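You operate a simulated robot arm through the tools that you are given. There is no shell and no other tool.

You are at the controls of a simulated robot arm. One attempt, no reset.

## Task
Grease the bearing from the black mat as the card says.
Fine: the card gives the shots; nozzle aside again, bearing back on the mat.

It is judged by the outcome, as a careful person would: the job done as asked, and still so three seconds after it is handed in. It fails if anything else is knocked over, pushed out of place, dropped, spilled or broken.

## Robot
A 7-joint arm with a two-finger parallel gripper, fixed in place. Base frame: the origin is on the floor under the middle of its stand, x ahead of it, y to its left, z up; the work surface is at about z = 800. Units: mm, rad, N and s.
With the tool pointing down near the work surface it reaches from about 300 to 700 mm from the base axis. Its first joint turns from -1.152 to 1.152 rad. Payload 1.57 kg.
The TCP is the grasp point between the finger pads, 30 mm short of the fingertips. In the tool frame z runs along the fingers and y along their closing line. The gripper opens to 110 mm. The fingers are 24 mm wide and 12 mm thick; the gripper's body (48 by 112 mm) begins 78 mm behind the TCP.
Orientation is that of the tool frame in the base frame, as a unit quaternion [w, x, y, z]. With the fingers straight down and closing along the base's y, the tool's x points along the base's -x, its y along +y and its z along -z.

## Interface
- The arm moves only by the tool move_arm. Its argument "series" is a list of rows, each an object (a shift or turn left out is 0, a gripper value left out holds the last) with "turn": the turn, a rotation vector about the tool's x, y, z in rad, a list of three; "linear": the shift along the tool's x, y, z in mm, a list of three; "fingers": the finger opening in mm, from 0 to 110. In form: [{"turn": [rx, ry, rz], "linear": [tx, ty, tz], "fingers": fingers}, ...]. A call has 1 to 20 rows; each row is the pose to reach, as a shift and turn from the pose commanded when the call began, along the tool's axes at that moment. A row lasts 0.2 s, in which the tool goes at most 50 mm and 0.15 rad; a call with a longer step from one row to the next is refused whole, and so is a gripper value outside its range. A pose out of reach is approached as far as the arm can. The call stops where the force on the tool passes 70 N (or 10 N more than at its start, if that is more) or the arm is blocked; 0.2 s more then pass. The fingers move at their own pace (about 108 mm/s each) and stop on an object; they squeeze with about 43 N. The grip force told is the motor's: it shows also when the fingers shut on nothing. Time passes only in rows, and 0.2 s behind the last, so rows that repeat a pose let the fingers close. The reply holds the time, the measured pose of the TCP, the force on the tool along the base axes, the opening and the grip force, in the units named above and with some noise, with the torque about the TCP (base axes, N m) and any sound that the robot's microphone picked up, and new pictures: "views" is both (left out), scene, wrist or none.
- Cameras (640 x 400 px; columns grow to the right, rows downward): "scene" is fixed at [160.8, -381.8, 1415.4]; the picture's right is [0.83, -0.56, 0.00], its down [-0.26, -0.38, -0.89] and it looks along [0.50, 0.74, -0.46] (base axes); focal length 329 px, centre (320, 200). "wrist" rides on the gripper at [70, 16, -141] in the tool frame; the picture's right is [-0.23, 0.97, 0.00], its down [-0.86, -0.20, -0.48] and it looks along [-0.47, -0.11, 0.88] (tool axes); focal length 222 px, centre (320, 200). There is no depth. A picture from a camera that has moved, and an enlarged one, comes with that camera's place and axes in the base frame and with its lens.
- enlarge(camera, box): a new picture of the part [left, top, right, bottom] of that camera's present view, enlarged. The clock stands still meanwhile.
- close_job(): hands the job in; it is judged then, once.

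Nothing tells you positions but the pictures and the camera data. Unless the task says otherwise, let go and move clear before handing in.

The tools are called after "Emit:" as a command line: name --argument value ..., lists and objects as JSON in quotes. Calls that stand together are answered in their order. move_arm: Moves the arm, as the interface text tells. Its arguments: {"type":"object","properties":{"series":{"type":"array"},"views":{"type":"string","enum":["both","scene","wrist","none"]}},"required":["series"]} The other tools are called the same way: enlarge (camera, box) takes an enlarged picture of a part of a camera's view; close_job () hands the job in.

At the start:

```text
t: 0.0
ee_pos: [348.3, 104.0, 1252.8]
orientation: [0.0, 0.0, 1.0, 0.0]
ft_force: [1.1, -0.9, -0.3]
torque: [0.0, -0.01, -0.01]
width: 109.8
grip_force: 0.0
```

scene: 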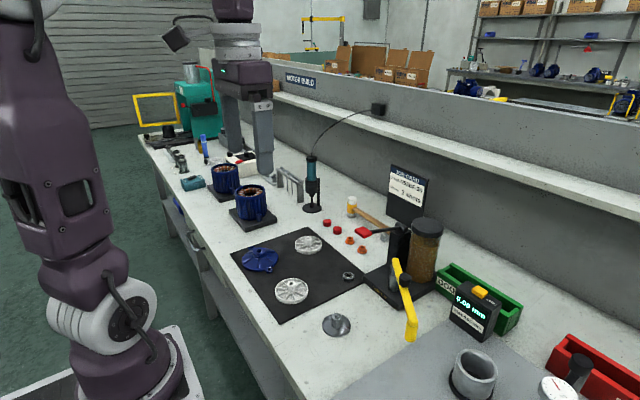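
wrist: 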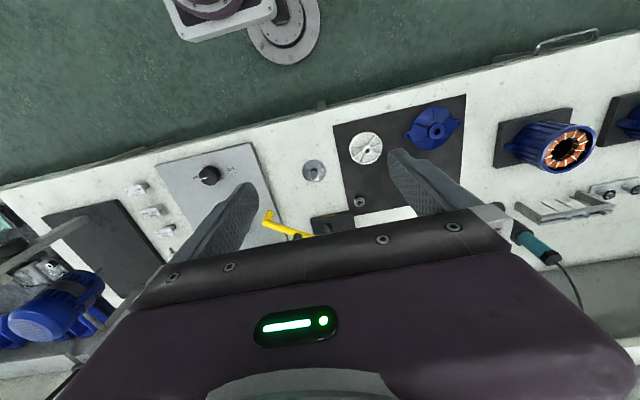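

I see a bench with a black mat holding covers and a small bearing, a job card on a stand, and a grease dispenser with a yellow lever and a red nozzle. I'll look closer at the card, the dispenser and the mat first.

Emit:
enlarge --camera "scene" --box '[380, 155, 440, 215]'

Emit:
enlarge --camera "scene" --box '[320, 200, 480, 350]'

Emit:
enlarge --camera "scene" --box '[220, 180, 400, 330]'

Emit:
enlarge --camera "wrist" --box '[240, 90, 480, 240]'

```text
6.67 times, centred on (410, 185) of scene
camera zoom: at [160.8, -381.8, 1415.4], right [0.83, -0.56, 0.0], down [-0.26, -0.38, -0.89], along [0.5, 0.74, -0.46], focal length 2195 px, centre (-280, 300)
```

zoom: 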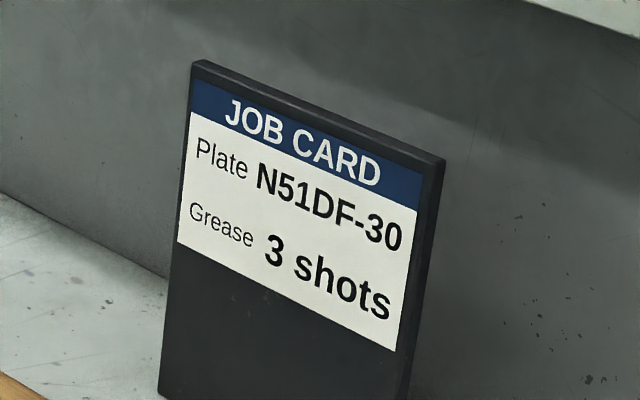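

```text
2.67 times, centred on (400, 275) of scene
camera zoom: at [160.8, -381.8, 1415.4], right [0.83, -0.56, 0.0], down [-0.26, -0.38, -0.89], along [0.5, 0.74, -0.46], focal length 878 px, centre (107, 0)
```

zoom: 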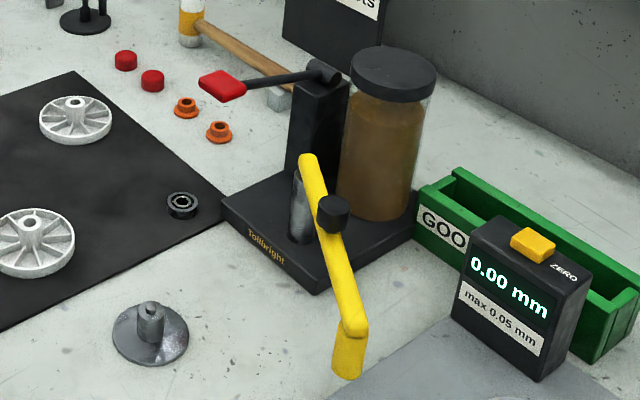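

```text
2.67 times, centred on (310, 255) of scene
camera zoom: at [160.8, -381.8, 1415.4], right [0.83, -0.56, 0.0], down [-0.26, -0.38, -0.89], along [0.5, 0.74, -0.46], focal length 878 px, centre (347, 53)
```

zoom: 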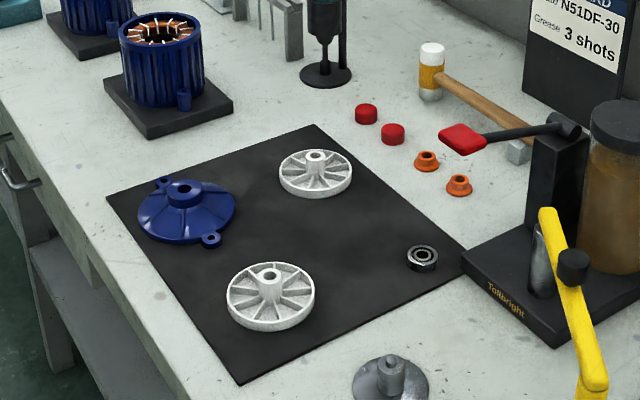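

```text
2.67 times, centred on (360, 165) of wrist
camera zoom: at [279.9, 119.8, 1394.4], right [0.23, 0.97, 0.0], down [0.86, -0.2, 0.48], along [0.47, -0.11, -0.88], focal length 592 px, centre (213, 293)
```

zoom: 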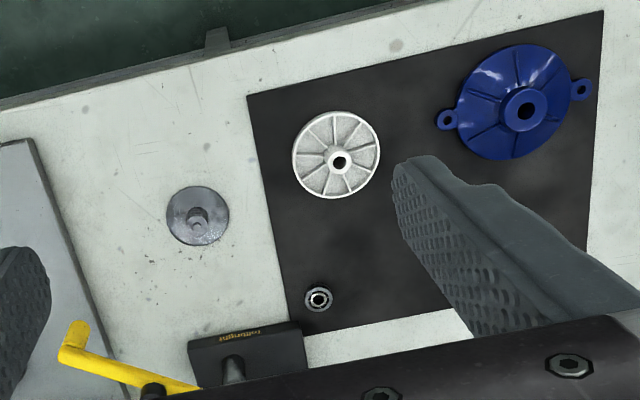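

The card calls for 3 shots. The bearing looks to be at about (626, 163) on the mat's near-right corner. The greaser behind it (around x 700, y 100) has a red-handled lever and a yellow arm. I'll bring the wrist camera closer to learn how the machine works.

Emit:
move_arm --series '[{"linear": [-35, 0, 17]}, {"linear": [-75, 0, 34]}, {"linear": [-115, 0, 51]}, {"linear": [-155, 0, 68]}, {"linear": [-190, 0, 85]}, {"linear": [-210, 0, 100]}, {"linear": [-210, 0, 100]}]'

```text
t: 1.6
ee_pos: [559.3, 102.0, 1153.0]
orientation: [0.001, 0.0, 1.0, 0.0]
ft_force: [-0.5, -1.6, 0.6]
torque: [0.0, -0.02, 0.01]
width: 110.1
grip_force: 0.1
camera wrist: at [489.6, 119.9, 1294.5], right [0.23, 0.97, 0.0], down [0.86, -0.2, 0.48], along [0.47, -0.11, -0.88], focal length 222 px, centre (320, 200)
```

scene: 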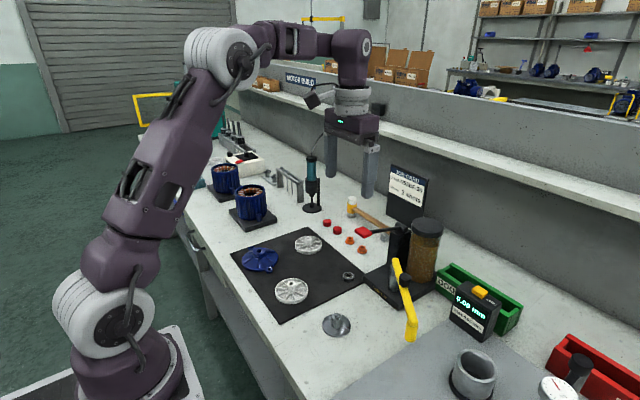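
wrist: 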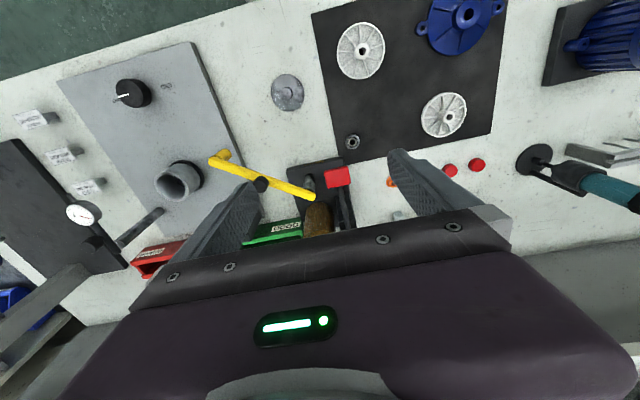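

Emit:
enlarge --camera "wrist" --box '[200, 120, 400, 245]'

Emit:
enlarge --camera "wrist" --box '[290, 150, 370, 240]'

Emit:
enlarge --camera "scene" --box '[350, 205, 450, 345]'

Emit:
enlarge --camera "scene" --box '[375, 245, 425, 305]'

```text
3.20 times, centred on (300, 182) of wrist
camera zoom: at [489.6, 119.9, 1294.5], right [0.23, 0.97, 0.0], down [0.86, -0.2, 0.48], along [0.47, -0.11, -0.88], focal length 711 px, centre (384, 256)
```

zoom: 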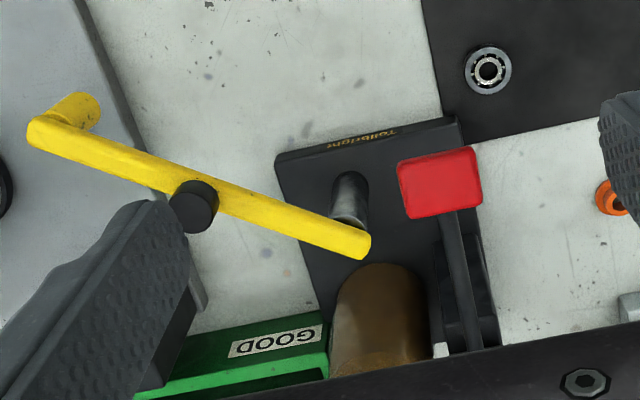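

```text
4.44 times, centred on (330, 195) of wrist
camera zoom: at [489.6, 119.9, 1294.5], right [0.23, 0.97, 0.0], down [0.86, -0.2, 0.48], along [0.47, -0.11, -0.88], focal length 987 px, centre (276, 222)
```

zoom: 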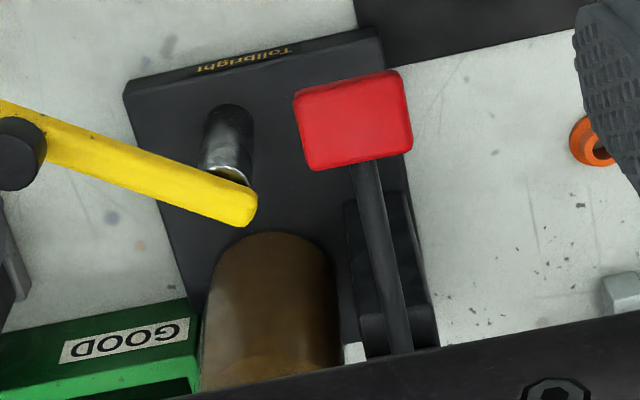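

```text
2.86 times, centred on (400, 275) of scene
camera zoom: at [160.8, -381.8, 1415.4], right [0.83, -0.56, 0.0], down [-0.26, -0.38, -0.89], along [0.5, 0.74, -0.46], focal length 941 px, centre (91, -14)
```

zoom: 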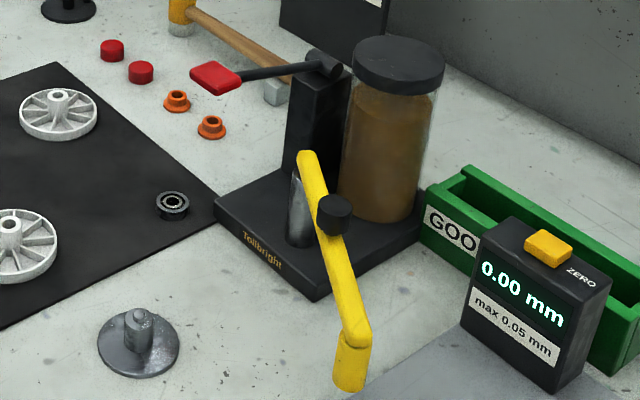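

```text
6.67 times, centred on (400, 275) of scene
camera zoom: at [160.8, -381.8, 1415.4], right [0.83, -0.56, 0.0], down [-0.26, -0.38, -0.89], along [0.5, 0.74, -0.46], focal length 2195 px, centre (-213, -300)
```

zoom: 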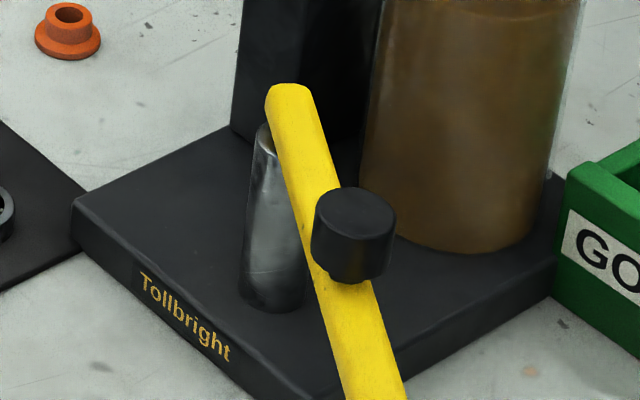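

The pieces fit together as follows:
- **Swing arm:** the yellow arm pivots on a post near (680, 57). Its nozzle is now aside at about (572, -98), with a black knob mid-arm at (628, -20, 930).
- **Seat:** the grey disc with a pin at about (498, 53) lies at the nozzle's radius, so it looks like the bearing seat.
- **Pump lever:** the red paddle is at about (623, 115, 984).

I'll look at the disc from closer.

Emit:
move_arm --series '[{"linear": [24, -5, 34]}, {"linear": [48, -10, 68]}, {"linear": [72, -15, 102]}, {"linear": [96, -20, 136]}, {"linear": [120, -25, 170]}, {"linear": [141, -30, 203]}, {"linear": [141, -30, 203]}]'

```text
t: 3.2
ee_pos: [419.6, 71.4, 948.6]
orientation: [0.0, 0.0, 1.0, 0.0]
ft_force: [-0.1, 0.1, -0.5]
torque: [-0.01, 0.0, -0.02]
width: 110.0
grip_force: 0.1
camera wrist: at [349.7, 90.0, 1091.5], right [0.23, 0.97, 0.0], down [0.86, -0.2, 0.48], along [0.47, -0.11, -0.88], focal length 222 px, centre (320, 200)
```

scene: 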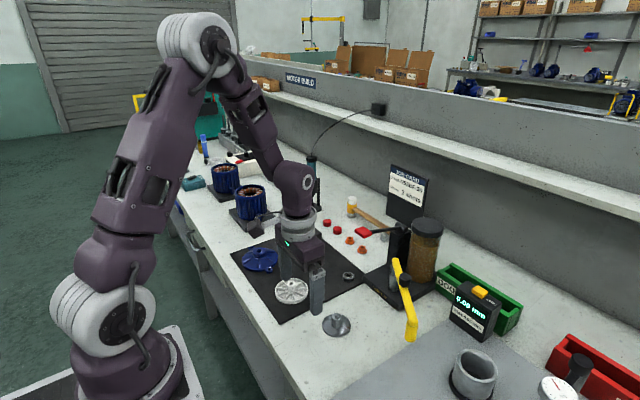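
wrist: 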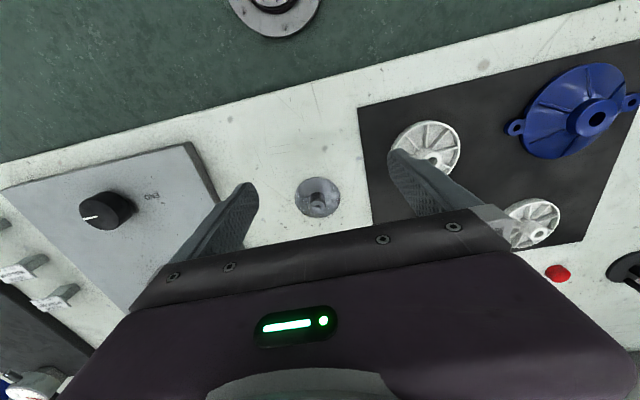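

Emit:
enlarge --camera "wrist" --box '[285, 165, 355, 225]'

Emit:
enlarge --camera "scene" --box '[310, 300, 370, 350]'

Emit:
enlarge --camera "scene" --box '[325, 260, 375, 290]'

```text
6.67 times, centred on (320, 195) of wrist
camera zoom: at [349.7, 90.0, 1091.5], right [0.23, 0.97, 0.0], down [0.86, -0.2, 0.48], along [0.47, -0.11, -0.88], focal length 1481 px, centre (320, 233)
```

zoom: 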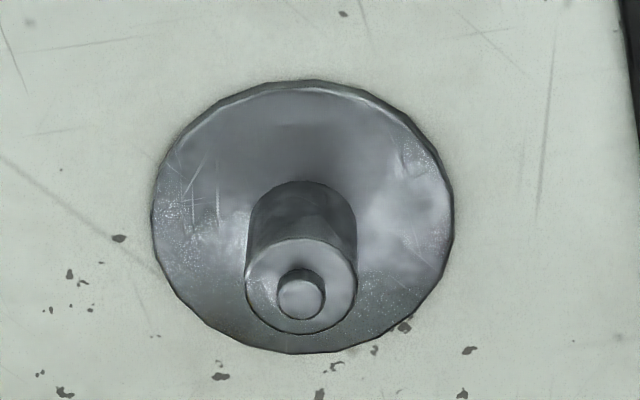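

```text
8.00 times, centred on (340, 325) of scene
camera zoom: at [160.8, -381.8, 1415.4], right [0.83, -0.56, 0.0], down [-0.26, -0.38, -0.89], along [0.5, 0.74, -0.46], focal length 2634 px, centre (160, -800)
```

zoom: 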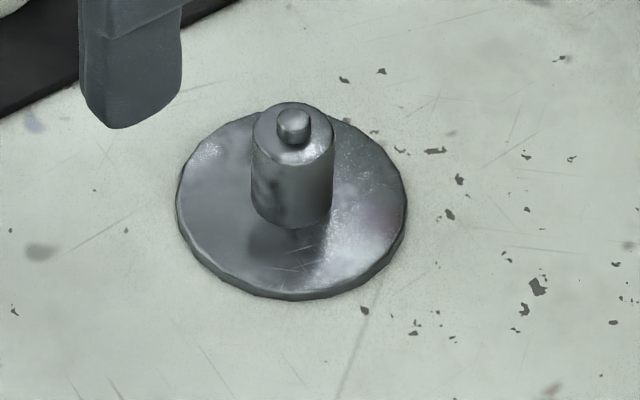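

```text
12.80 times, centred on (350, 275) of scene
camera zoom: at [160.8, -381.8, 1415.4], right [0.83, -0.56, 0.0], down [-0.26, -0.38, -0.89], along [0.5, 0.74, -0.46], focal length 4215 px, centre (-64, -760)
```

zoom: 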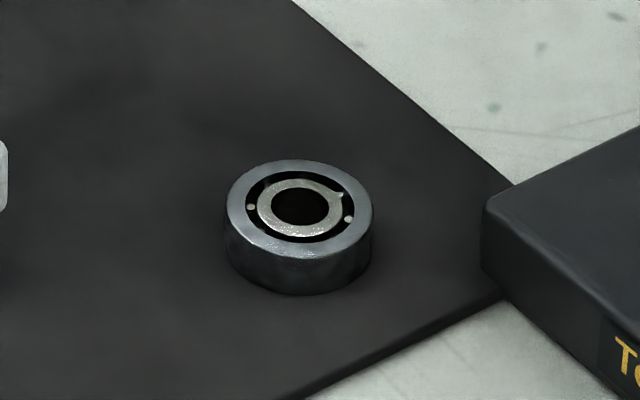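

The seat is a disc with a 22 mm post and a small spigot of roughly 10 mm, and the bearing's bore is about 12 mm. Placement must be accurate, so I'll look at the seat from straight above to fix its position.

Emit:
move_arm --series '[{"linear": [-37, -9, -13]}, {"linear": [-75, -18, -25]}, {"linear": [-112, -28, -38]}, {"linear": [-149, -37, -50]}, {"linear": [-149, -37, -50]}, {"linear": [-149, -37, -50]}]' --views "wrist"

Emit:
enlarge --camera "wrist" --box '[290, 49, 370, 109]'

Emit:
enlarge --camera "wrist" --box '[160, 100, 420, 230]'

```text
t: 4.6
ee_pos: [567.6, 35.8, 1000.0]
orientation: [0.0, 0.0, 1.0, 0.0]
ft_force: [0.0, -0.2, 0.0]
torque: [-0.01, -0.01, 0.01]
width: 110.1
grip_force: 0.1
camera wrist: at [497.8, 52.6, 1142.2], right [0.23, 0.97, 0.0], down [0.86, -0.2, 0.48], along [0.47, -0.11, -0.88], focal length 222 px, centre (320, 200)
```

wrist: 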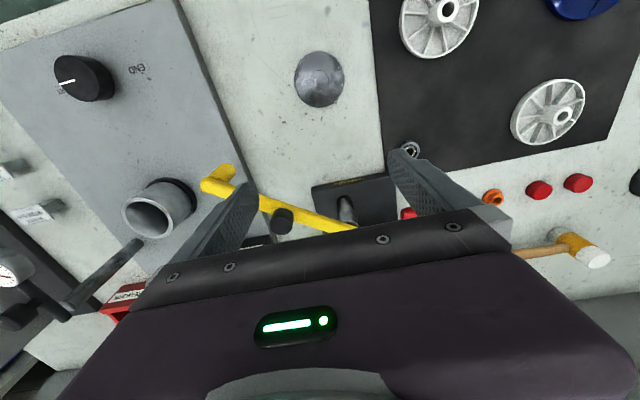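

```text
6.67 times, centred on (330, 79) of wrist
camera zoom: at [497.8, 52.6, 1142.2], right [0.23, 0.97, 0.0], down [0.86, -0.2, 0.48], along [0.47, -0.11, -0.88], focal length 1481 px, centre (253, 1007)
```

zoom: 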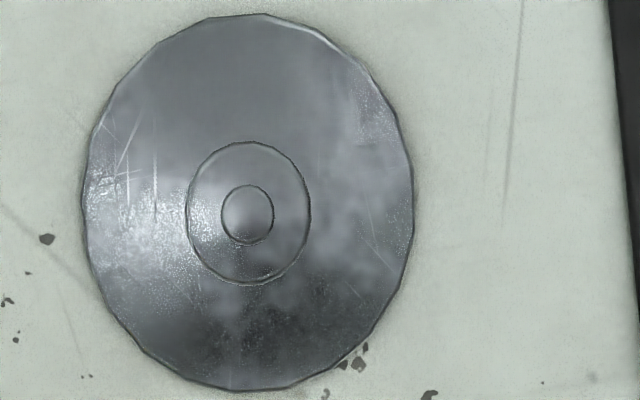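

```text
2.46 times, centred on (290, 165) of wrist
camera zoom: at [497.8, 52.6, 1142.2], right [0.23, 0.97, 0.0], down [0.86, -0.2, 0.48], along [0.47, -0.11, -0.88], focal length 547 px, centre (394, 286)
```

zoom: 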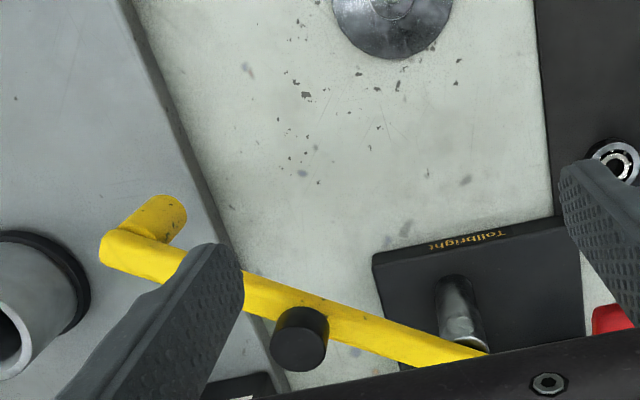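

The seat spigot is at about (499.6, 51.2) with its shoulder at z about 830 and its top at about 835. Next I'll turn the gripper a quarter turn, which I want for grasping clear of the red paddle, and look at the bearing from above.

Emit:
move_arm --series '[{"linear": [0, 0, -30], "turn": [0, 0, 0.13]}, {"linear": [0, 5, -60], "turn": [0, 0, 0.27]}, {"linear": [-5, 10, -85], "turn": [0, 0, 0.41]}, {"linear": [-10, 15, -85], "turn": [0, 0, 0.55]}, {"linear": [-15, 20, -85], "turn": [0, 0, 0.69]}, {"linear": [-20, 25, -85], "turn": [0, 0, 0.83]}, {"linear": [-25, 30, -85], "turn": [0, 0, 0.97]}, {"linear": [-30, 38, -85], "turn": [0, 0, 1.11]}, {"linear": [-35, 46, -85], "turn": [0, 0, 1.25]}, {"linear": [-40, 55, -85], "turn": [0, 0, 1.39]}, {"linear": [-40, 55, -85], "turn": [0, 0, 1.5]}, {"linear": [-40, 55, -85], "turn": [0, 0, 1.5708]}, {"linear": [-40, 55, -85], "turn": [0, 0, 1.5708]}]'

```text
t: 7.4
ee_pos: [608.1, 90.8, 1084.4]
orientation: [0.0, 0.707, 0.707, 0.0]
ft_force: [1.0, -0.2, 0.4]
torque: [-0.02, 0.0, 0.01]
width: 110.1
grip_force: 0.2
camera wrist: at [624.0, 161.3, 1226.4], right [0.97, -0.23, 0.0], down [-0.2, -0.85, 0.48], along [-0.11, -0.47, -0.88], focal length 222 px, centre (320, 200)
```

scene: 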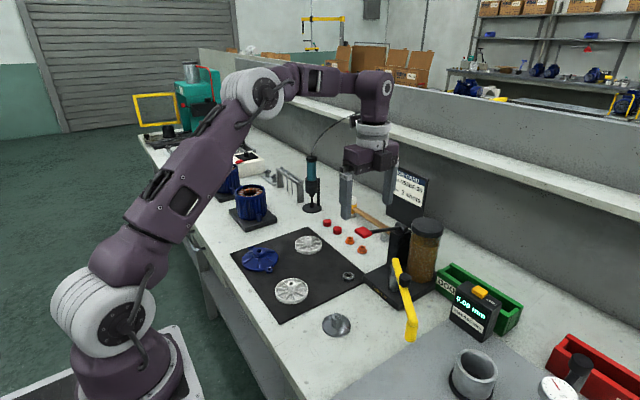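
wrist: 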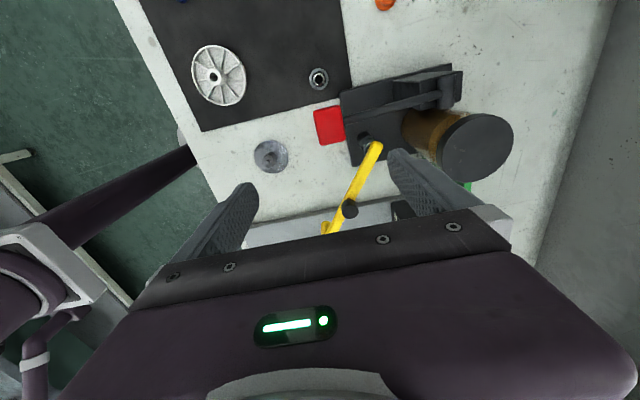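

The turn worked and the camera is nearly over the bearing. I'll enlarge the bearing, the lever and the swing arm.

Emit:
enlarge --camera "wrist" --box '[300, 60, 340, 98]'

Emit:
enlarge --camera "wrist" --box '[300, 55, 480, 170]'

Emit:
enlarge --camera "wrist" --box '[300, 110, 440, 240]'

```text
10.53 times, centred on (320, 79) of wrist
camera zoom: at [624.0, 161.3, 1226.4], right [0.97, -0.23, 0.0], down [-0.2, -0.85, 0.48], along [-0.11, -0.47, -0.88], focal length 2338 px, centre (320, 1474)
```

zoom: 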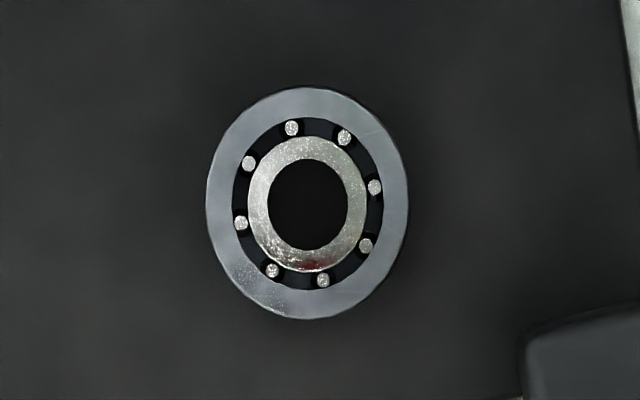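

```text
3.48 times, centred on (390, 112) of wrist
camera zoom: at [624.0, 161.3, 1226.4], right [0.97, -0.23, 0.0], down [-0.2, -0.85, 0.48], along [-0.11, -0.47, -0.88], focal length 773 px, centre (76, 504)
```

zoom: 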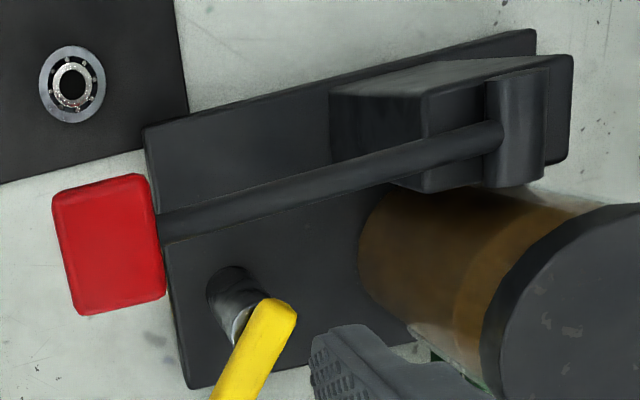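

```text
3.08 times, centred on (370, 175) of wrist
camera zoom: at [624.0, 161.3, 1226.4], right [0.97, -0.23, 0.0], down [-0.2, -0.85, 0.48], along [-0.11, -0.47, -0.88], focal length 684 px, centre (166, 277)
```

zoom: 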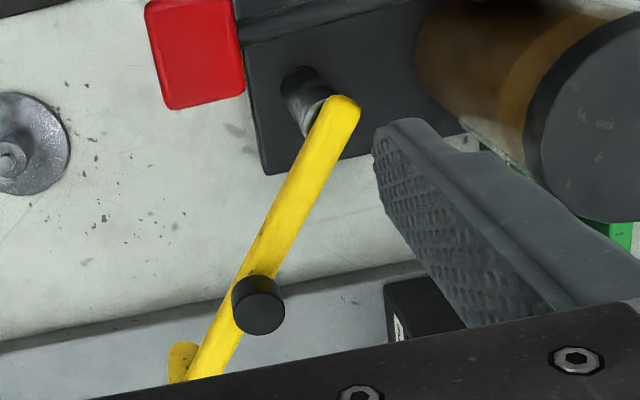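

The bearing sits at (622.0, 161.3), 32 mm across and 10 mm tall. The red paddle spans x 610–639 and y 98–135 at z about 984, so I'll tilt the gripper away from it toward +y and hover above the bearing with the fingers closing along x.

Emit:
move_arm --series '[{"linear": [40, 5, 0], "turn": [0, -0.05, 0], "fingers": 60}, {"linear": [80, 10, 0], "turn": [0, -0.1, 0]}, {"linear": [97, 14, 20], "turn": [0, -0.15, 0]}, {"linear": [96, 14, 60], "turn": [0, -0.2, 0]}, {"linear": [94, 14, 100], "turn": [0, -0.2, 0]}, {"linear": [92, 14, 140], "turn": [0, -0.2, 0]}, {"linear": [90, 14, 170], "turn": [0, -0.2, 0]}, {"linear": [87.9, 14, 190.2], "turn": [0, -0.2, 0]}, {"linear": [87.9, 14, 190.2], "turn": [0, -0.2, 0]}]'

```text
t: 9.4
ee_pos: [622.1, 178.2, 892.7]
orientation: [0.071, 0.704, 0.703, -0.071]
ft_force: [-0.1, -0.4, 0.4]
torque: [-0.03, -0.04, 0.01]
width: 60.3
grip_force: 0.2
camera wrist: at [638.3, 275.8, 1019.0], right [0.97, -0.22, 0.04], down [-0.2, -0.74, 0.64], along [-0.11, -0.63, -0.77], focal length 222 px, centre (320, 200)
```

scene: 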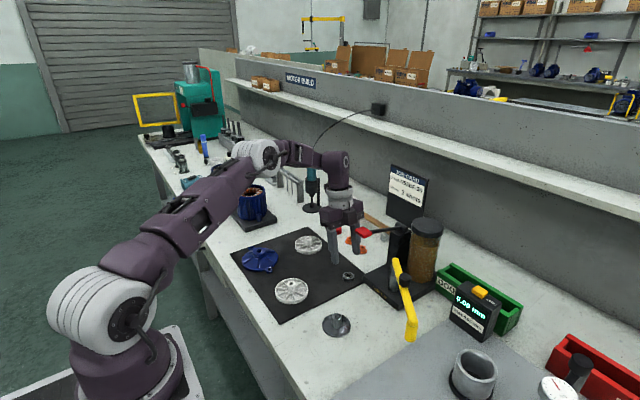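
wrist: 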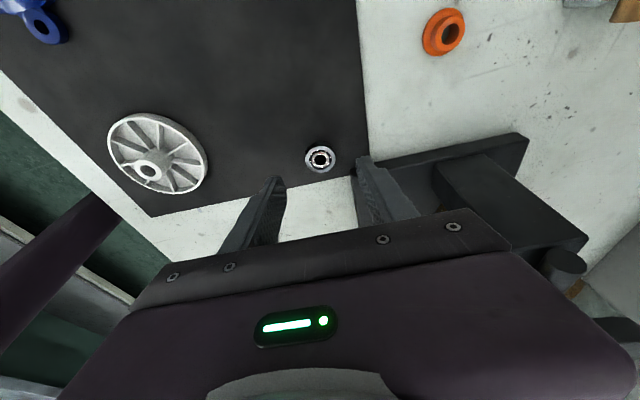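

Emit:
enlarge --camera "wrist" --box '[265, 125, 375, 195]'

Emit:
enlarge --camera "scene" --box '[300, 180, 400, 300]'

```text
5.71 times, centred on (320, 160) of wrist
camera zoom: at [638.3, 275.8, 1019.0], right [0.97, -0.22, 0.04], down [-0.2, -0.74, 0.64], along [-0.11, -0.63, -0.77], focal length 1269 px, centre (320, 429)
```

zoom: 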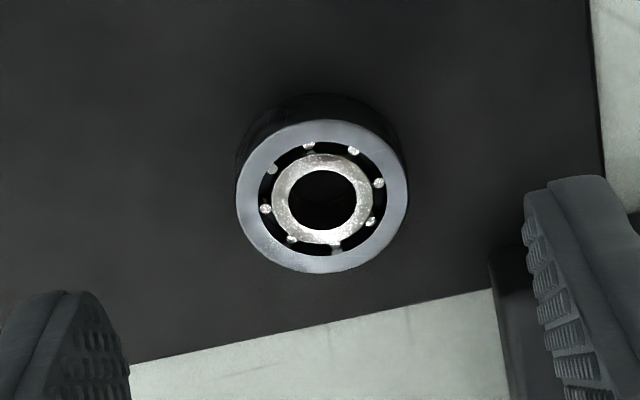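

```text
3.33 times, centred on (350, 240) of scene
camera zoom: at [160.8, -381.8, 1415.4], right [0.83, -0.56, 0.0], down [-0.26, -0.38, -0.89], along [0.5, 0.74, -0.46], focal length 1098 px, centre (220, 67)
```

zoom: 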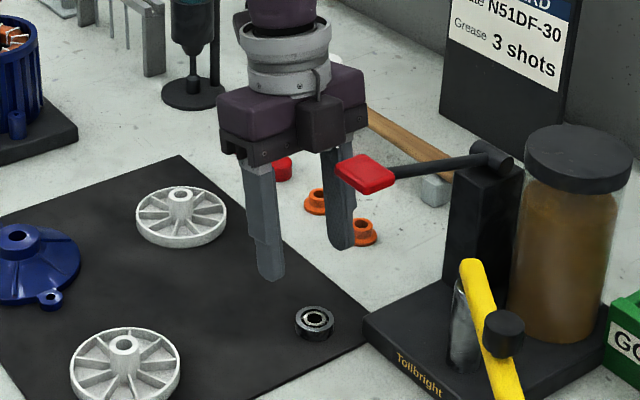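

The bearing is centred between the fingers and its top is at about z 814. I'll descend along the tilted axis so the fingertips straddle it just above the mat.

Emit:
move_arm --series '[{"linear": [-0.3, -0.1, 15]}, {"linear": [-0.5, -0.2, 30]}, {"linear": [-0.7, -0.3, 45]}, {"linear": [-0.8, -0.3, 52]}, {"linear": [-0.87, -0.3, 58.1]}, {"linear": [-0.87, -0.3, 58.1]}]'

Emit:
enlarge --camera "scene" --box '[325, 235, 385, 290]'

Emit:
enlarge --camera "wrist" --box '[250, 140, 390, 230]'

```text
t: 10.8
ee_pos: [621.3, 164.5, 836.9]
orientation: [0.071, 0.704, 0.703, -0.071]
ft_force: [-0.1, -0.4, 0.4]
torque: [-0.02, -0.01, 0.0]
width: 59.9
grip_force: 0.0
camera wrist: at [637.3, 263.7, 962.4], right [0.97, -0.22, 0.05], down [-0.2, -0.74, 0.64], along [-0.11, -0.63, -0.77], focal length 222 px, centre (320, 200)
```

scene: 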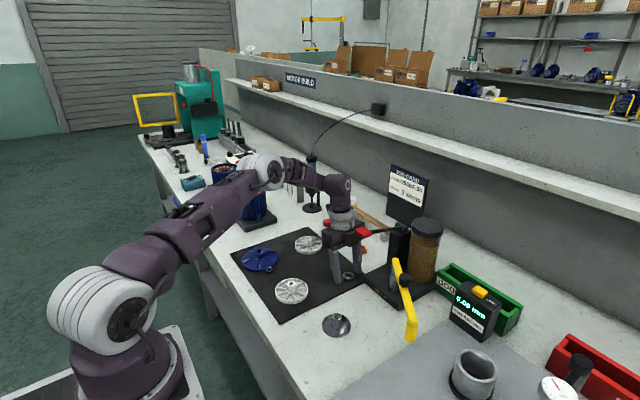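
wrist: 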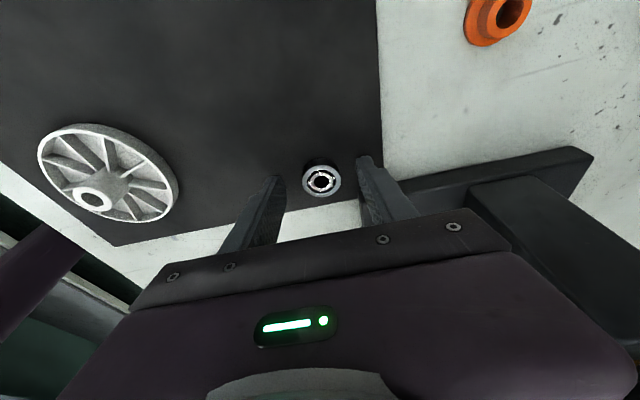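

```text
7.27 times, centred on (355, 262) of scene
camera zoom: at [160.8, -381.8, 1415.4], right [0.83, -0.56, 0.0], down [-0.26, -0.38, -0.89], along [0.5, 0.74, -0.46], focal length 2395 px, centre (66, -254)
```

zoom: 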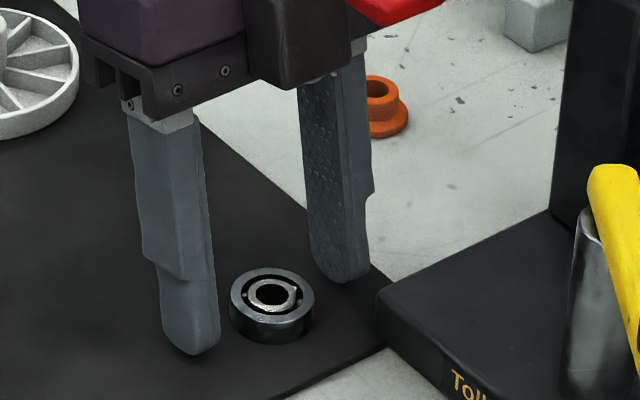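

```text
4.44 times, centred on (320, 185) of wrist
camera zoom: at [637.3, 263.7, 962.4], right [0.97, -0.22, 0.05], down [-0.2, -0.74, 0.64], along [-0.11, -0.63, -0.77], focal length 987 px, centre (320, 267)
```

zoom: 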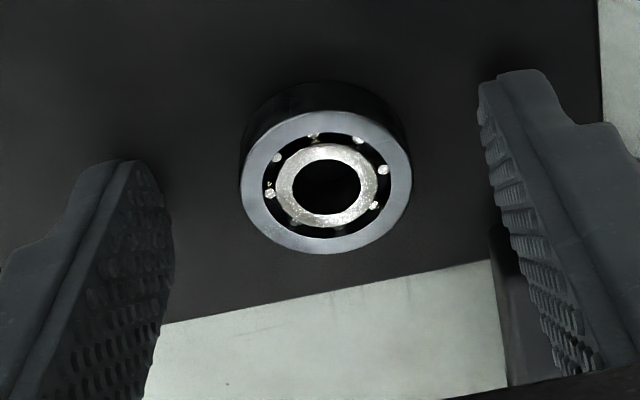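

The fingers straddle the bearing evenly. Closing now.

Emit:
move_arm --series '[{"fingers": 20}, {"fingers": 20}, {"fingers": 20}]' --views "wrist"

Emit:
enlarge --camera "wrist" --box '[250, 140, 390, 230]'

Emit:
enlarge --camera "scene" --box '[325, 235, 385, 290]'

```text
t: 11.6
ee_pos: [620.9, 166.8, 837.6]
orientation: [0.07, 0.704, 0.703, -0.07]
ft_force: [0.0, -0.7, -0.4]
torque: [-0.01, 0.01, -0.02]
width: 29.6
grip_force: 39.1
camera wrist: at [637.4, 263.8, 962.6], right [0.97, -0.22, 0.05], down [-0.2, -0.74, 0.64], along [-0.11, -0.63, -0.77], focal length 222 px, centre (320, 200)
```

wrist: 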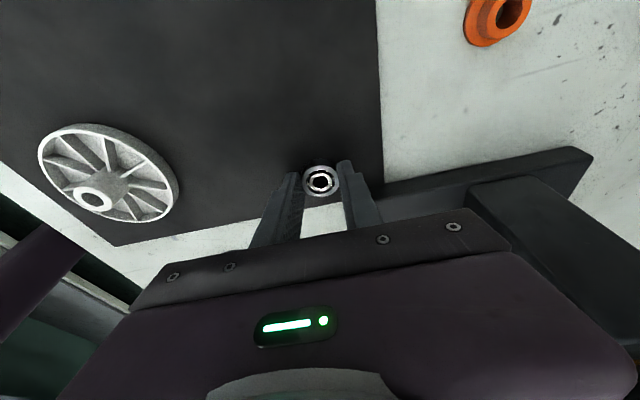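

```text
4.44 times, centred on (320, 185) of wrist
camera zoom: at [637.4, 263.8, 962.6], right [0.97, -0.22, 0.05], down [-0.2, -0.74, 0.64], along [-0.11, -0.63, -0.77], focal length 987 px, centre (320, 267)
```

zoom: 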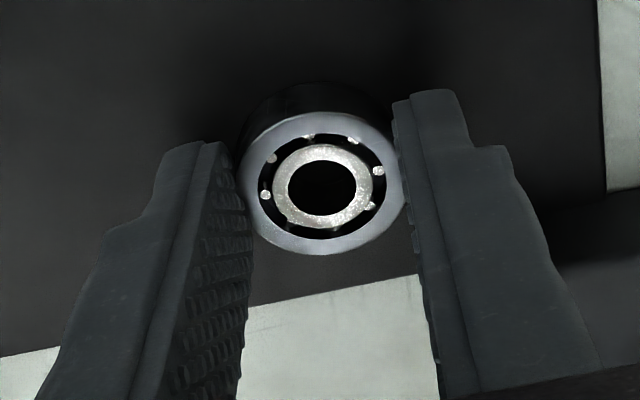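

```text
7.27 times, centred on (355, 262) of scene
camera zoom: at [160.8, -381.8, 1415.4], right [0.83, -0.56, 0.0], down [-0.26, -0.38, -0.89], along [0.5, 0.74, -0.46], focal length 2395 px, centre (66, -254)
```

zoom: 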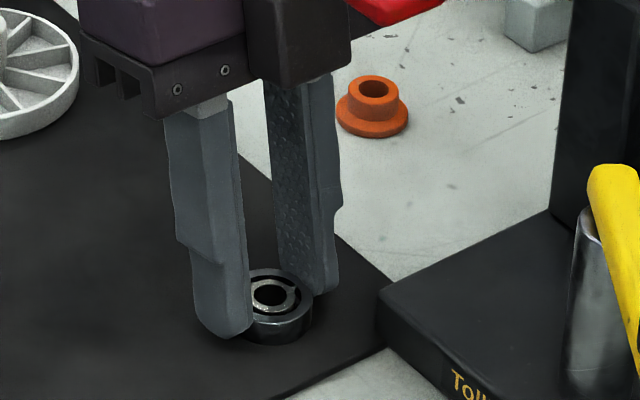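

Grip is firm at 29.6 mm, so the bearing is held. I'll lift along the tilted axis and check it comes up.

Emit:
move_arm --series '[{"linear": [0, 0, -10]}, {"linear": [0, 0, -30]}, {"linear": [0, 0, -60]}, {"linear": [0, 0, -90]}, {"linear": [0, 0, -115]}, {"linear": [0, 0, -115]}]'

Emit:
enlarge --camera "wrist" --box '[250, 140, 390, 230]'

```text
t: 13.0
ee_pos: [621.1, 189.0, 949.7]
orientation: [0.072, 0.704, 0.703, -0.07]
ft_force: [0.3, -0.5, 0.1]
torque: [0.01, -0.02, 0.01]
width: 29.1
grip_force: 39.5
camera wrist: at [637.0, 286.2, 1075.8], right [0.97, -0.22, 0.04], down [-0.2, -0.74, 0.64], along [-0.11, -0.63, -0.77], focal length 222 px, centre (320, 200)
```

scene: 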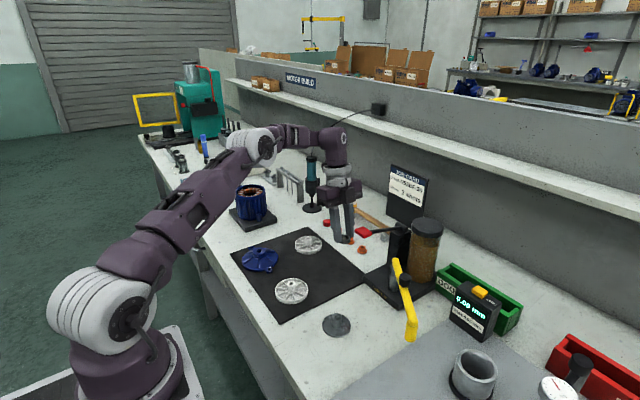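
wrist: 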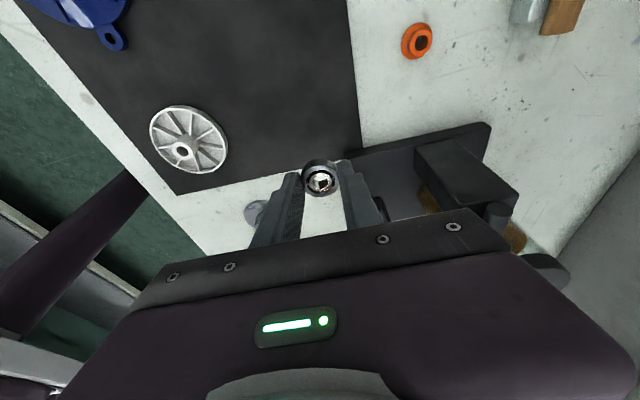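

```text
4.44 times, centred on (320, 185) of wrist
camera zoom: at [637.0, 286.2, 1075.8], right [0.97, -0.22, 0.04], down [-0.2, -0.74, 0.64], along [-0.11, -0.63, -0.77], focal length 987 px, centre (320, 267)
```

zoom: 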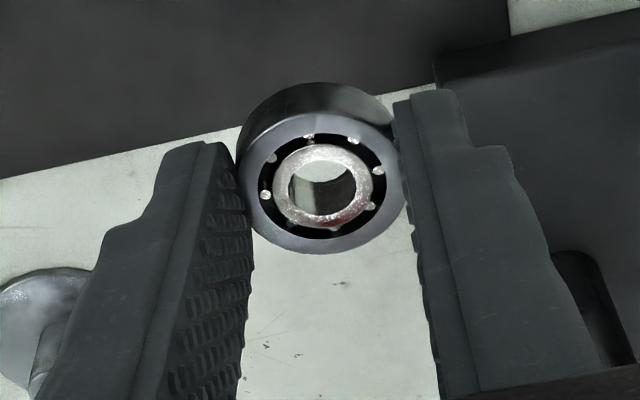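

The bearing is held level. Carrying it across at height to hover above the seat spigot.

Emit:
move_arm --series '[{"linear": [0, -30, 0]}, {"linear": [0, -70, 0]}, {"linear": [0, -105, 0]}, {"linear": [0, -121.3, 0]}, {"linear": [-35, -121.3, 7.1]}, {"linear": [-75, -121.3, 15.2]}, {"linear": [-110, -121.3, 22.3]}, {"linear": [-129.65, -121.3, 26.3]}, {"linear": [-125, -121.3, 50]}, {"linear": [-119, -121.3, 78]}, {"linear": [-117.4, -121.3, 86.6]}, {"linear": [-117.4, -121.3, 86.6]}]'

Emit:
enlarge --camera "wrist" --box '[250, 130, 390, 220]'

Emit:
enlarge --camera "scene" --box '[305, 285, 375, 345]'

```text
t: 15.6
ee_pos: [500.6, 55.7, 887.6]
orientation: [0.07, 0.704, 0.703, -0.071]
ft_force: [0.0, 0.1, 0.7]
torque: [0.0, 0.03, 0.01]
width: 29.4
grip_force: 38.6
camera wrist: at [516.4, 153.6, 1013.2], right [0.97, -0.22, 0.05], down [-0.2, -0.74, 0.64], along [-0.11, -0.63, -0.77], focal length 222 px, centre (320, 200)
```

scene: 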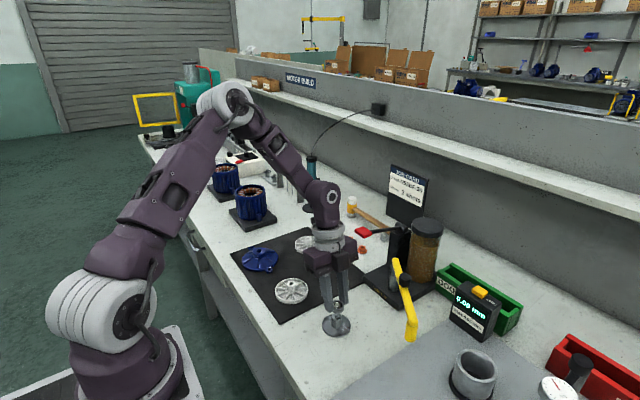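
wrist: 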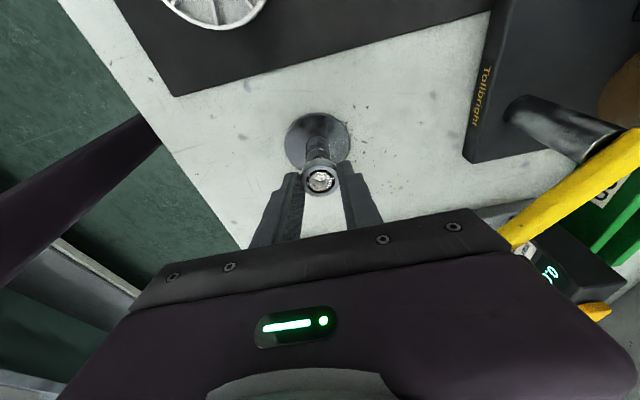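

```text
4.44 times, centred on (320, 175) of wrist
camera zoom: at [516.4, 153.6, 1013.2], right [0.97, -0.22, 0.05], down [-0.2, -0.74, 0.64], along [-0.11, -0.63, -0.77], focal length 987 px, centre (320, 311)
```

zoom: 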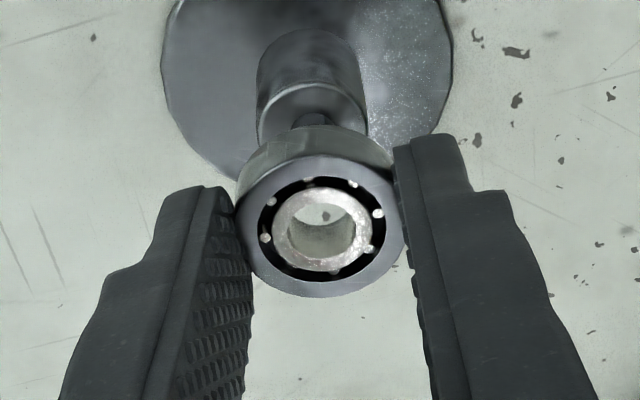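

```text
6.67 times, centred on (340, 315) of scene
camera zoom: at [160.8, -381.8, 1415.4], right [0.83, -0.56, 0.0], down [-0.26, -0.38, -0.89], along [0.5, 0.74, -0.46], focal length 2195 px, centre (187, -567)
```

zoom: 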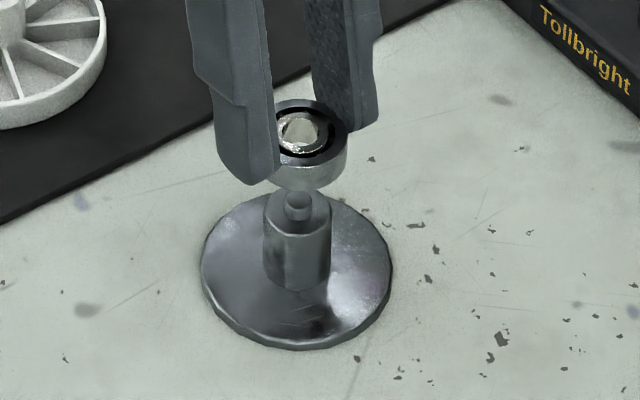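

The bearing hovers roughly 20 mm above the spigot and nearly aligned. I'll come down to a few millimetres above it and recheck before seating.

Emit:
move_arm --series '[{"linear": [1.6, -0.4, 7.8]}, {"linear": [3.18, -0.7, 15.68]}, {"linear": [3.18, -0.7, 15.68]}]'

Emit:
enlarge --camera "wrist" --box '[285, 140, 355, 200]'

Emit:
enlarge --camera "scene" --box '[315, 300, 360, 335]'

```text
t: 16.4
ee_pos: [498.9, 55.3, 871.2]
orientation: [0.07, 0.704, 0.703, -0.071]
ft_force: [-0.4, 0.1, -0.8]
torque: [-0.05, 0.03, 0.0]
width: 29.5
grip_force: 38.2
camera wrist: at [515.3, 153.6, 997.4], right [0.97, -0.22, 0.04], down [-0.2, -0.74, 0.64], along [-0.11, -0.63, -0.77], focal length 222 px, centre (320, 200)
```

scene: 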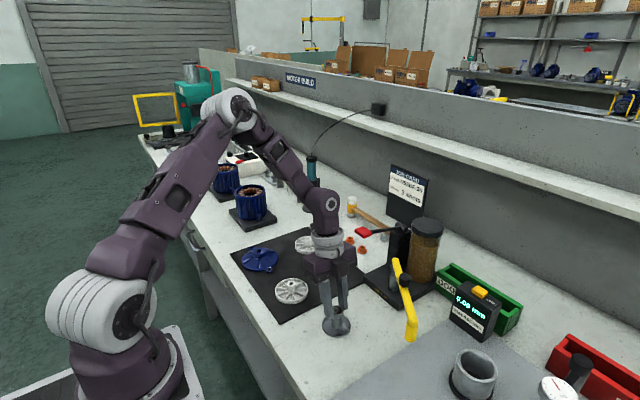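
wrist: 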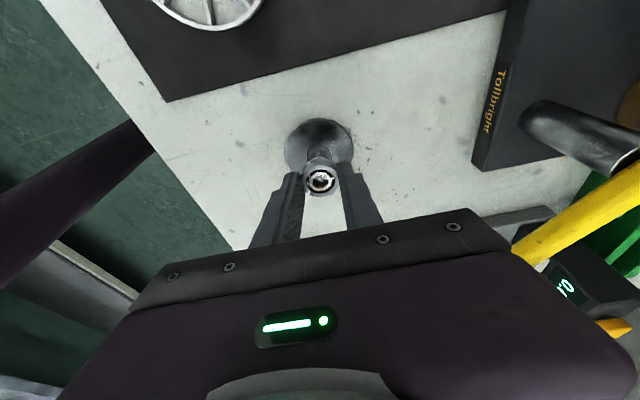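

```text
6.67 times, centred on (320, 170) of wrist
camera zoom: at [515.3, 153.6, 997.4], right [0.97, -0.22, 0.04], down [-0.2, -0.74, 0.64], along [-0.11, -0.63, -0.77], focal length 1481 px, centre (320, 400)
```

zoom: 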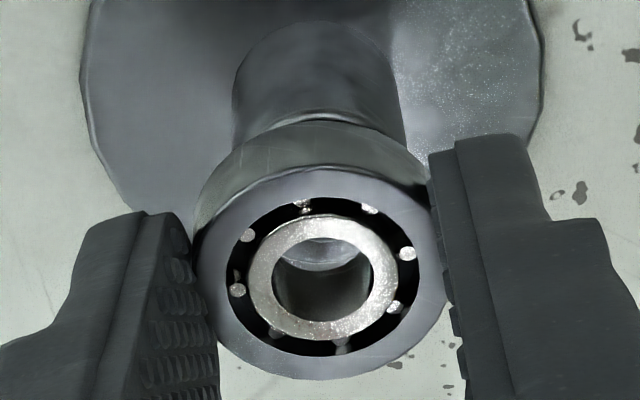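

```text
11.43 times, centred on (338, 318) of scene
camera zoom: at [160.8, -381.8, 1415.4], right [0.83, -0.56, 0.0], down [-0.26, -0.38, -0.89], along [0.5, 0.74, -0.46], focal length 3763 px, centre (120, -1143)
```

zoom: 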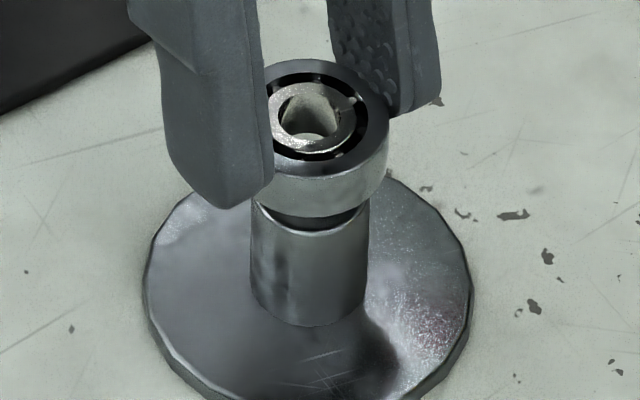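

I'll zoom in tighter to check the alignment of bore and spigot before seating.

Emit:
enlarge --camera "scene" --box '[325, 306, 353, 326]'

Emit:
enlarge --camera "wrist" --box '[305, 165, 340, 197]'

```text
16.00 times, centred on (339, 316) of scene
camera zoom: at [160.8, -381.8, 1415.4], right [0.83, -0.56, 0.0], down [-0.26, -0.38, -0.89], along [0.5, 0.74, -0.46], focal length 5269 px, centre (16, -1656)
```

zoom: 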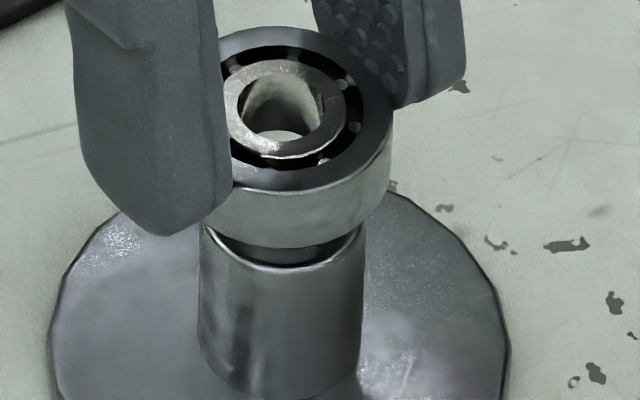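

```text
12.50 times, centred on (322, 181) of wrist
camera zoom: at [515.3, 153.6, 997.4], right [0.97, -0.22, 0.04], down [-0.2, -0.74, 0.64], along [-0.11, -0.63, -0.77], focal length 2776 px, centre (289, 438)
```

zoom: 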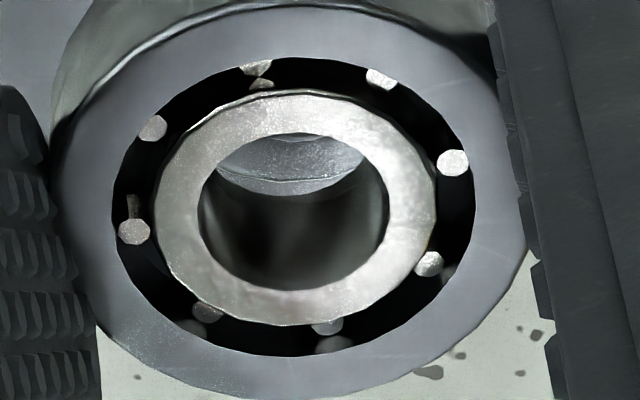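

The bearing is within about half a millimetre of the spigot. I'll apply a small correction and lower in short steps, watching the force.

Emit:
move_arm --series '[{"linear": [0.6, 0.5, -0.1]}, {"linear": [1.38, 0.5, 3.8]}, {"linear": [1.38, 0.5, 3.8]}]' --views "wrist"

Emit:
enlarge --camera "wrist" --box '[305, 165, 340, 197]'

Emit:
enlarge --camera "scene" --box '[325, 306, 353, 326]'

```text
t: 17.2
ee_pos: [498.0, 56.6, 868.8]
orientation: [0.071, 0.704, 0.703, -0.072]
ft_force: [0.1, -0.5, 0.0]
torque: [0.02, -0.02, 0.02]
width: 29.3
grip_force: 39.5
camera wrist: at [515.9, 154.5, 993.8], right [0.97, -0.22, 0.05], down [-0.2, -0.74, 0.64], along [-0.11, -0.63, -0.77], focal length 222 px, centre (320, 200)
```

wrist: 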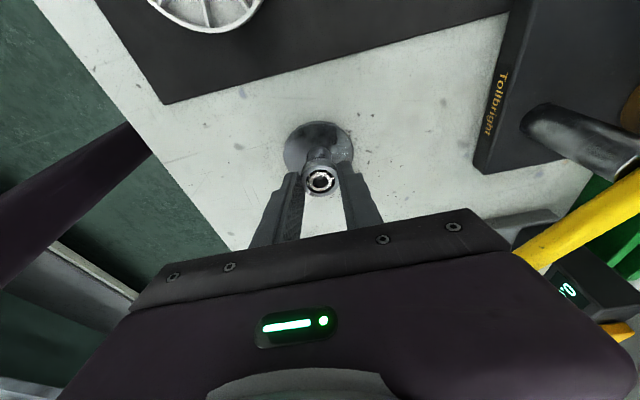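

```text
12.50 times, centred on (322, 181) of wrist
camera zoom: at [515.9, 154.5, 993.8], right [0.97, -0.22, 0.05], down [-0.2, -0.74, 0.64], along [-0.11, -0.63, -0.77], focal length 2776 px, centre (289, 438)
```

zoom: 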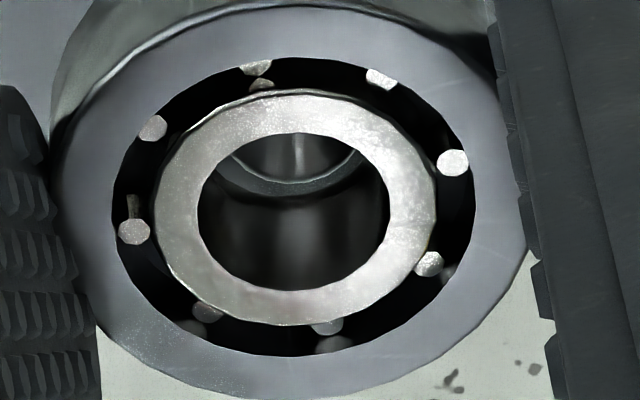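

```text
16.00 times, centred on (339, 316) of scene
camera zoom: at [160.8, -381.8, 1415.4], right [0.83, -0.56, 0.0], down [-0.26, -0.38, -0.89], along [0.5, 0.74, -0.46], focal length 5269 px, centre (16, -1656)
```

zoom: 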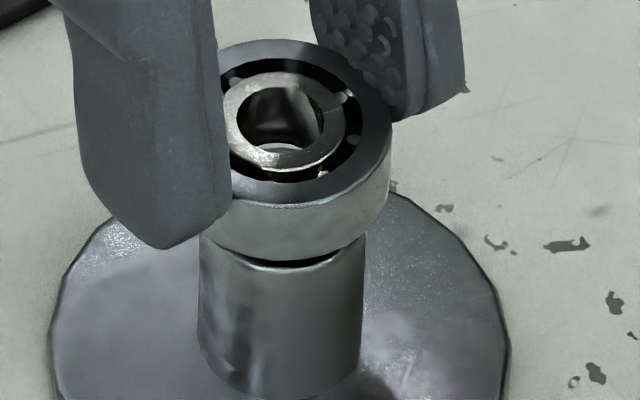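

No contact force so far, and the spigot shows inside the bore. Lowering further in small steps.

Emit:
move_arm --series '[{"linear": [0.2, 0, 1.0]}, {"linear": [0.4, 0, 1.96]}, {"linear": [0.4, 0, 1.96]}]' --views "none"

Emit:
enlarge --camera "wrist" --box '[305, 165, 340, 197]'

Emit:
enlarge --camera "scene" --box '[325, 306, 353, 326]'

```text
t: 18.0
ee_pos: [500.6, 56.9, 865.5]
orientation: [0.071, 0.703, 0.704, -0.071]
ft_force: [-0.6, 0.3, -1.0]
torque: [0.0, -0.03, -0.01]
width: 29.4
grip_force: 38.7
```

```text
12.50 times, centred on (322, 181) of wrist
camera zoom: at [516.1, 154.5, 991.7], right [0.97, -0.22, 0.05], down [-0.2, -0.74, 0.64], along [-0.11, -0.63, -0.77], focal length 2776 px, centre (289, 438)
```

zoom: 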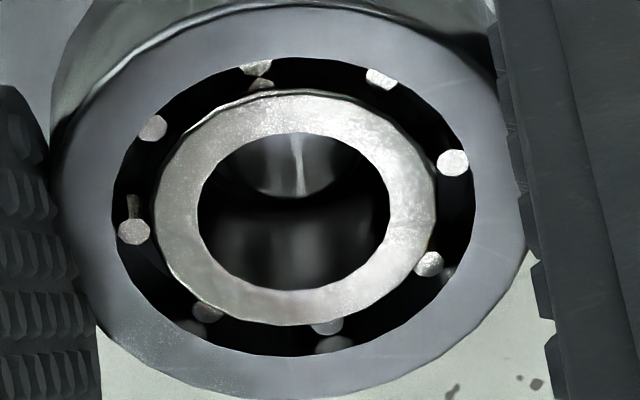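

```text
16.00 times, centred on (339, 316) of scene
camera zoom: at [160.8, -381.8, 1415.4], right [0.83, -0.56, 0.0], down [-0.26, -0.38, -0.89], along [0.5, 0.74, -0.46], focal length 5269 px, centre (16, -1656)
```

zoom: 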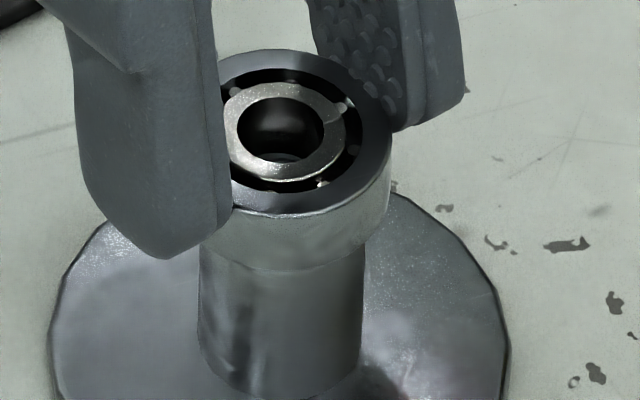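

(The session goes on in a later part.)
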